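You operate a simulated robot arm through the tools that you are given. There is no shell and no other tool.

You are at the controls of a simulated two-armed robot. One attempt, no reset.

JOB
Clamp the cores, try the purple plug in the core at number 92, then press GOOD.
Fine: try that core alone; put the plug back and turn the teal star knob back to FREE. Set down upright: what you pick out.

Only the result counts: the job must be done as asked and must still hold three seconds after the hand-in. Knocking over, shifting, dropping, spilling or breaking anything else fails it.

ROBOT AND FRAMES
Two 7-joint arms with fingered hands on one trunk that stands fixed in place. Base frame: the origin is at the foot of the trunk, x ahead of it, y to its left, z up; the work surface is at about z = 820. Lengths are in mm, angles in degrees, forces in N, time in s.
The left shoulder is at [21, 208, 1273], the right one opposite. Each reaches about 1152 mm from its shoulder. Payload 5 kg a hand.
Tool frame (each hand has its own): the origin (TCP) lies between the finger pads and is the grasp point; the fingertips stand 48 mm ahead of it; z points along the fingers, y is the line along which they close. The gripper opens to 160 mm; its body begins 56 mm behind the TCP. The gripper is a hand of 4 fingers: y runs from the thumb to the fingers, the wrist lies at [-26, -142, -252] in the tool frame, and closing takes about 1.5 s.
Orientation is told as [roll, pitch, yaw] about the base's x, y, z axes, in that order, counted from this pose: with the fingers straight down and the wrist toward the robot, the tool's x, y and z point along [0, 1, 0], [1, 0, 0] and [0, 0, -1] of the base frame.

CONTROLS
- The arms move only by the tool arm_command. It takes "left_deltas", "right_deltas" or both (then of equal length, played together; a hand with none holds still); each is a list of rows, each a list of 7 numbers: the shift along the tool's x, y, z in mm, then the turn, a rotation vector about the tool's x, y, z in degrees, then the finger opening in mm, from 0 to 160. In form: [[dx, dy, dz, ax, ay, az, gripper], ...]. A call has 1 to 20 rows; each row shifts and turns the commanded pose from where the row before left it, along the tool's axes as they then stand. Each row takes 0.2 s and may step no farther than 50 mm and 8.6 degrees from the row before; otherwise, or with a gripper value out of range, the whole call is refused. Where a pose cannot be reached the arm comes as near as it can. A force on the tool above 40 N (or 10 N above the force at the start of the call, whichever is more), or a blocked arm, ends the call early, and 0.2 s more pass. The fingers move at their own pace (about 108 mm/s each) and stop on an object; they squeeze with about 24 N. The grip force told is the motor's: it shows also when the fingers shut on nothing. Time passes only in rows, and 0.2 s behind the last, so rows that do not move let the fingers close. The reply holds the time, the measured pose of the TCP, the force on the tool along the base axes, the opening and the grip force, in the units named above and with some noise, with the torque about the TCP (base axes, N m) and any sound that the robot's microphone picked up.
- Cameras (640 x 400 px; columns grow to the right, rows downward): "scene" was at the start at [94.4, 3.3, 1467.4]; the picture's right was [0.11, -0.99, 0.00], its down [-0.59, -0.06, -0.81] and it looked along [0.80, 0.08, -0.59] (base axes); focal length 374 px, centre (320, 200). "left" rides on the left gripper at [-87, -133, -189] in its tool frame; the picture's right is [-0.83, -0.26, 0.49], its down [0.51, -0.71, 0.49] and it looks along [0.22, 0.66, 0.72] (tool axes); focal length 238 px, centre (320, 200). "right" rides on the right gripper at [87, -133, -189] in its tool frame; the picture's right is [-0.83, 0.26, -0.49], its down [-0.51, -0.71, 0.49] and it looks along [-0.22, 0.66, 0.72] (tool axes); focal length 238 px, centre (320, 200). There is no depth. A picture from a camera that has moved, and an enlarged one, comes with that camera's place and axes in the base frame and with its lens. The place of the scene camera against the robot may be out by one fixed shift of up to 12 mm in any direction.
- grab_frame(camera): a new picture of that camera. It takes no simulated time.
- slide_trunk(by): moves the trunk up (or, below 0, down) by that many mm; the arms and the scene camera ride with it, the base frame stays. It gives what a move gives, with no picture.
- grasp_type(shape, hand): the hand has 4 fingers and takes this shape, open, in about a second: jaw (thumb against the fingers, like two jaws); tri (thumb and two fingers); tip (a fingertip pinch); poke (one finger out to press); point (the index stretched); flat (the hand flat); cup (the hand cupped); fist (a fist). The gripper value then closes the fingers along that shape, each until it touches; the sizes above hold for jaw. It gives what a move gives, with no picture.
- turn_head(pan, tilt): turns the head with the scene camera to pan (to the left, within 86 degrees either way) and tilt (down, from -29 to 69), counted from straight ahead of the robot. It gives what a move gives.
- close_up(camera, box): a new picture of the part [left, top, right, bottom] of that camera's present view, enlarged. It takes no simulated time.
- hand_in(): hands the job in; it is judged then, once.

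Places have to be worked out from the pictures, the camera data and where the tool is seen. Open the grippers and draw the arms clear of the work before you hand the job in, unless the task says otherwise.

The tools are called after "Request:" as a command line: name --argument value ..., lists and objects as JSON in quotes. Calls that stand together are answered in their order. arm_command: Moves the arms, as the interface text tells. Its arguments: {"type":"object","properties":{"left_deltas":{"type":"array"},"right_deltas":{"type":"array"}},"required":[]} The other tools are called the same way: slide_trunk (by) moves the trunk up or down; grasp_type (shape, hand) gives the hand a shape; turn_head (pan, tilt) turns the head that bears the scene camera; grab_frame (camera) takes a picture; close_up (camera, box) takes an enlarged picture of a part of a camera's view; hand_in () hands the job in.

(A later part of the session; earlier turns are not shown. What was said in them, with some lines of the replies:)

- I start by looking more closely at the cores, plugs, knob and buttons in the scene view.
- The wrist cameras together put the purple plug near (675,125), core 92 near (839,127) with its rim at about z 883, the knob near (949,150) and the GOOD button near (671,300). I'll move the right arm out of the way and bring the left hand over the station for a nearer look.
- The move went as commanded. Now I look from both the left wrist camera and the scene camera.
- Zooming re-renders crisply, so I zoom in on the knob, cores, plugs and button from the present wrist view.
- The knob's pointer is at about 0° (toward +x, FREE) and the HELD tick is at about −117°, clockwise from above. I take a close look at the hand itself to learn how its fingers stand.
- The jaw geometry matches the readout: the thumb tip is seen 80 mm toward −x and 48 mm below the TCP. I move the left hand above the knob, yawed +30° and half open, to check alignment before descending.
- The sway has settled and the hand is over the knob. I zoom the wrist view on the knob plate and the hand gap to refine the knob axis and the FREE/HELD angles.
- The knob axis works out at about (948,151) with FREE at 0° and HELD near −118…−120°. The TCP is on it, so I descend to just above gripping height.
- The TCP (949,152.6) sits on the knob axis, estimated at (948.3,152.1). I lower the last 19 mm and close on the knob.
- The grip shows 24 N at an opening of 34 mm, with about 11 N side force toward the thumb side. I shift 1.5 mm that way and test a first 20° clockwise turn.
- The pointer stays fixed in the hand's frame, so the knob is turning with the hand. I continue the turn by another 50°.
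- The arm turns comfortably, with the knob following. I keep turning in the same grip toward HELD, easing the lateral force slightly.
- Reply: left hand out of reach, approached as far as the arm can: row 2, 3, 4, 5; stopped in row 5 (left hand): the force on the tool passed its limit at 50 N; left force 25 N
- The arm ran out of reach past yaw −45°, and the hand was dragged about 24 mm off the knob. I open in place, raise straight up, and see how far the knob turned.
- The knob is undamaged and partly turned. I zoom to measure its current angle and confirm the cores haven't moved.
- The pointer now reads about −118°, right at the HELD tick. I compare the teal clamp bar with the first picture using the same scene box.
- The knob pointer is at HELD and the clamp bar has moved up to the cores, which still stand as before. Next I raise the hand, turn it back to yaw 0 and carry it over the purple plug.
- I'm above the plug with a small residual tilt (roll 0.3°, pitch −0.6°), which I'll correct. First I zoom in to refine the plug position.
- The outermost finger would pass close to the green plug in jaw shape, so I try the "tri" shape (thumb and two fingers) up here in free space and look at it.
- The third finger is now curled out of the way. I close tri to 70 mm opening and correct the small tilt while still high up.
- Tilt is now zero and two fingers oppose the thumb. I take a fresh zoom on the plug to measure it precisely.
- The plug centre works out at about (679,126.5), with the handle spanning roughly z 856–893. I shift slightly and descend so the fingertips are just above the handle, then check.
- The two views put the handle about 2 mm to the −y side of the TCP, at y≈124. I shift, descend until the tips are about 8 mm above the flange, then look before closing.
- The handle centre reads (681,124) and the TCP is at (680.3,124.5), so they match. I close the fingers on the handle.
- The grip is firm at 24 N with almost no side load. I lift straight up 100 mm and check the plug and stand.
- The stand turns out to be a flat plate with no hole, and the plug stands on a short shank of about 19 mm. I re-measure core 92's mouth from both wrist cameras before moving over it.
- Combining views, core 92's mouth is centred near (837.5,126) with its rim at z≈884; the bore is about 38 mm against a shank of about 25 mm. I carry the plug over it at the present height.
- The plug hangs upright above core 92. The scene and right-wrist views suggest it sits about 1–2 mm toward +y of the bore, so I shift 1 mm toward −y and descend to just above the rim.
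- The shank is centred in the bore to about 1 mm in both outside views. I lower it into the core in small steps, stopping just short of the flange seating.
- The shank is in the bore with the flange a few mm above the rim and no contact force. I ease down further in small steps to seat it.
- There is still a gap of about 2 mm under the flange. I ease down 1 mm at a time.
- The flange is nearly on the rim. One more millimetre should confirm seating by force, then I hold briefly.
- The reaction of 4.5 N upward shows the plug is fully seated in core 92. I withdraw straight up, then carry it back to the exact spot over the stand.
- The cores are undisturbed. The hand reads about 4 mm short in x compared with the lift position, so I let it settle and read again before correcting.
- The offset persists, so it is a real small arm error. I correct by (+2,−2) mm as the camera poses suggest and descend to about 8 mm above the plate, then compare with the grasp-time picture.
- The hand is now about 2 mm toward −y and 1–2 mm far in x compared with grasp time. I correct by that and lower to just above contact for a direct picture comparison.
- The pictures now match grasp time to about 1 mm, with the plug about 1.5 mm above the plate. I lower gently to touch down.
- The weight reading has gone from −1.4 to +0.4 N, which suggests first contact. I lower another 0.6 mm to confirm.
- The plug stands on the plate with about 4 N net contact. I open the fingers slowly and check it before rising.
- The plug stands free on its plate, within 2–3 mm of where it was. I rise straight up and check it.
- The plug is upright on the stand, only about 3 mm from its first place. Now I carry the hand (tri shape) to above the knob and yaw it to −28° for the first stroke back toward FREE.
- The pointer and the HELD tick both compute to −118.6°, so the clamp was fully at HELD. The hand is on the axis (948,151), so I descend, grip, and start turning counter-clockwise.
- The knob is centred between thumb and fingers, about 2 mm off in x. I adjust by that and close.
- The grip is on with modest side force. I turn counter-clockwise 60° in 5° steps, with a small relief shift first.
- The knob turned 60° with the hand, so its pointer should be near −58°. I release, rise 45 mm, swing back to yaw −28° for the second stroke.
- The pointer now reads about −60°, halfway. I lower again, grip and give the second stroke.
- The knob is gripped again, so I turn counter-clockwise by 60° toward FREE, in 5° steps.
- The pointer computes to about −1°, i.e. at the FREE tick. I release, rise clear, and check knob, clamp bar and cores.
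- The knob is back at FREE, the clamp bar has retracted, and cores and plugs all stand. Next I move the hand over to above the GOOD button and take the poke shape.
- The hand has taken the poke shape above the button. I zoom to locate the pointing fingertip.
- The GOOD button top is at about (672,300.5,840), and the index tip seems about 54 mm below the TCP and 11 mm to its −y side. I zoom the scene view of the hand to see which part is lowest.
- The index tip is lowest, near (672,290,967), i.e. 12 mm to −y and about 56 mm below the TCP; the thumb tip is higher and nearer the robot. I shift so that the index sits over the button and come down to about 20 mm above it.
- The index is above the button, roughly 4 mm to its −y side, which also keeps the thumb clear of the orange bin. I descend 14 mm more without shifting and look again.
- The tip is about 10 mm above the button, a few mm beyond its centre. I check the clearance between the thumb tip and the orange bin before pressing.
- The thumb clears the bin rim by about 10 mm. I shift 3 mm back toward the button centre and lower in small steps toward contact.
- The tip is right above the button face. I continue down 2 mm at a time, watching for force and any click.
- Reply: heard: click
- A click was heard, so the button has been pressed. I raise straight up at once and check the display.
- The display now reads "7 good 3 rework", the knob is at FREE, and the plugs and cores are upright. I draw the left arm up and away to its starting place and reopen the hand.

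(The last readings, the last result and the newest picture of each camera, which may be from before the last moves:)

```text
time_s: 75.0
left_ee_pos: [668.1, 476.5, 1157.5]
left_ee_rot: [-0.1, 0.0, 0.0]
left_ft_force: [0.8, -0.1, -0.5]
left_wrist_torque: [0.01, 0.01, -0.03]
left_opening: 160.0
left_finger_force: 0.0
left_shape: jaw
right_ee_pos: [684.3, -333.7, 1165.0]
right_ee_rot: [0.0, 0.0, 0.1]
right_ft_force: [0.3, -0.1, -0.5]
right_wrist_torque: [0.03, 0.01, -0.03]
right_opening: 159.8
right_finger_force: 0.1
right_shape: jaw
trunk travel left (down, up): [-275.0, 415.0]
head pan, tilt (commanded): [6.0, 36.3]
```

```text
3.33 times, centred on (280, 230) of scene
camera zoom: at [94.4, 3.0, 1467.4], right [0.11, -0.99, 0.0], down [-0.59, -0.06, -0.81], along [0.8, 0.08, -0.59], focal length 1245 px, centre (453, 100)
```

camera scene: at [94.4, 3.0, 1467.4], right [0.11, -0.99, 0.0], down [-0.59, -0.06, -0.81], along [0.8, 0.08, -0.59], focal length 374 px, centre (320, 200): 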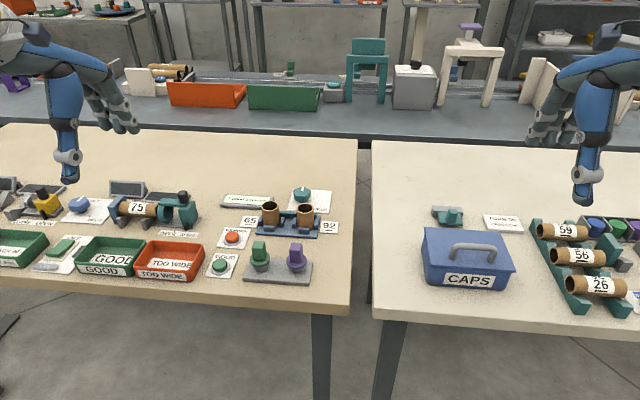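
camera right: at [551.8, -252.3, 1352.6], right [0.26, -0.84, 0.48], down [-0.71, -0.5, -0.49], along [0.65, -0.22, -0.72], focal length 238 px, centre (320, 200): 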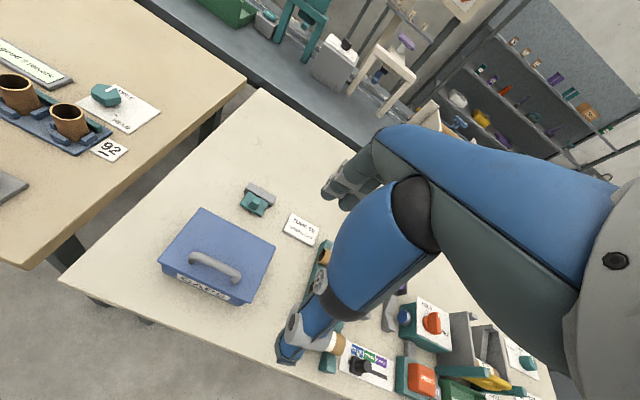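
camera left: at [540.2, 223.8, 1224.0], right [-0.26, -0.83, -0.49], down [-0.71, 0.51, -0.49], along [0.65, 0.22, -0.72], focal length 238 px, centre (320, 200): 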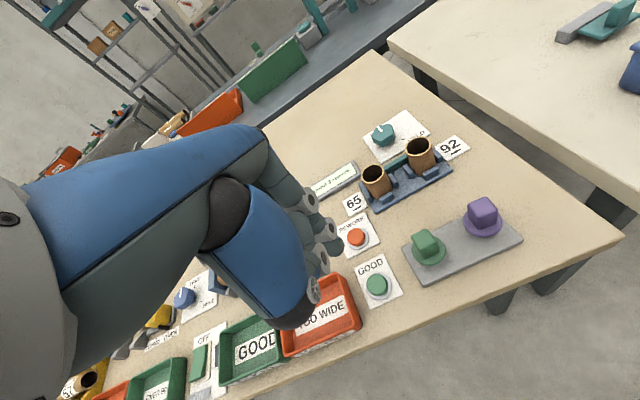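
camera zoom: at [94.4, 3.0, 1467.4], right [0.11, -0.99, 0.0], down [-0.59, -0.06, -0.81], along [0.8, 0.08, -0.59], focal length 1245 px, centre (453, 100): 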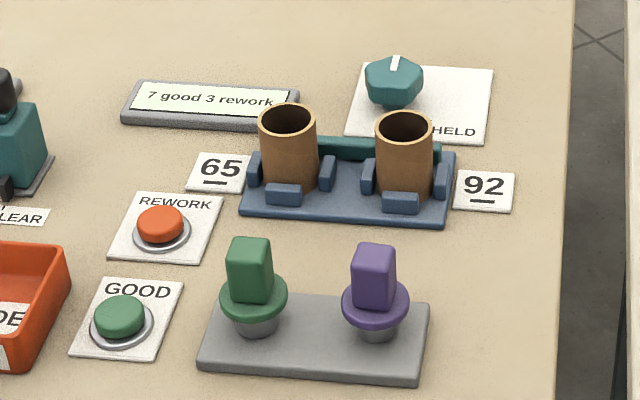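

Everything is in its place: plugs upright on the stand, cores standing, knob at FREE, counter up by one good, and both hands open and clear. I hand the job in.

Request:
hand_in

```text
The job is handed in.
```

The job is done and handed in; I haven't seen a verdict on it.

- **Clamp:** I turned the teal star knob to HELD, and the clamp bar moved up to the cores. While turning, the left arm ran out of reach and the hand was dragged about 24 mm off the knob. The pointer still ended on the HELD tick, and nothing else moved.
- **Plug trial:** I seated the purple plug in core 92 only, until its flange rested on the rim. The flange met the rim with about 4.5 N.
- **Plug back:** The purple plug stands upright on its stand, about 3 mm from its original spot.
- **Release:** The knob is back at FREE, with the pointer within about 1° of the tick, and the clamp bar has retracted.
- **GOOD:** I pressed GOOD once, after putting the plug back and freeing the clamp. It clicked, and the display went from "6 good 3 rework" to "7 good 3 rework".

Both hands are open and clear of the work.
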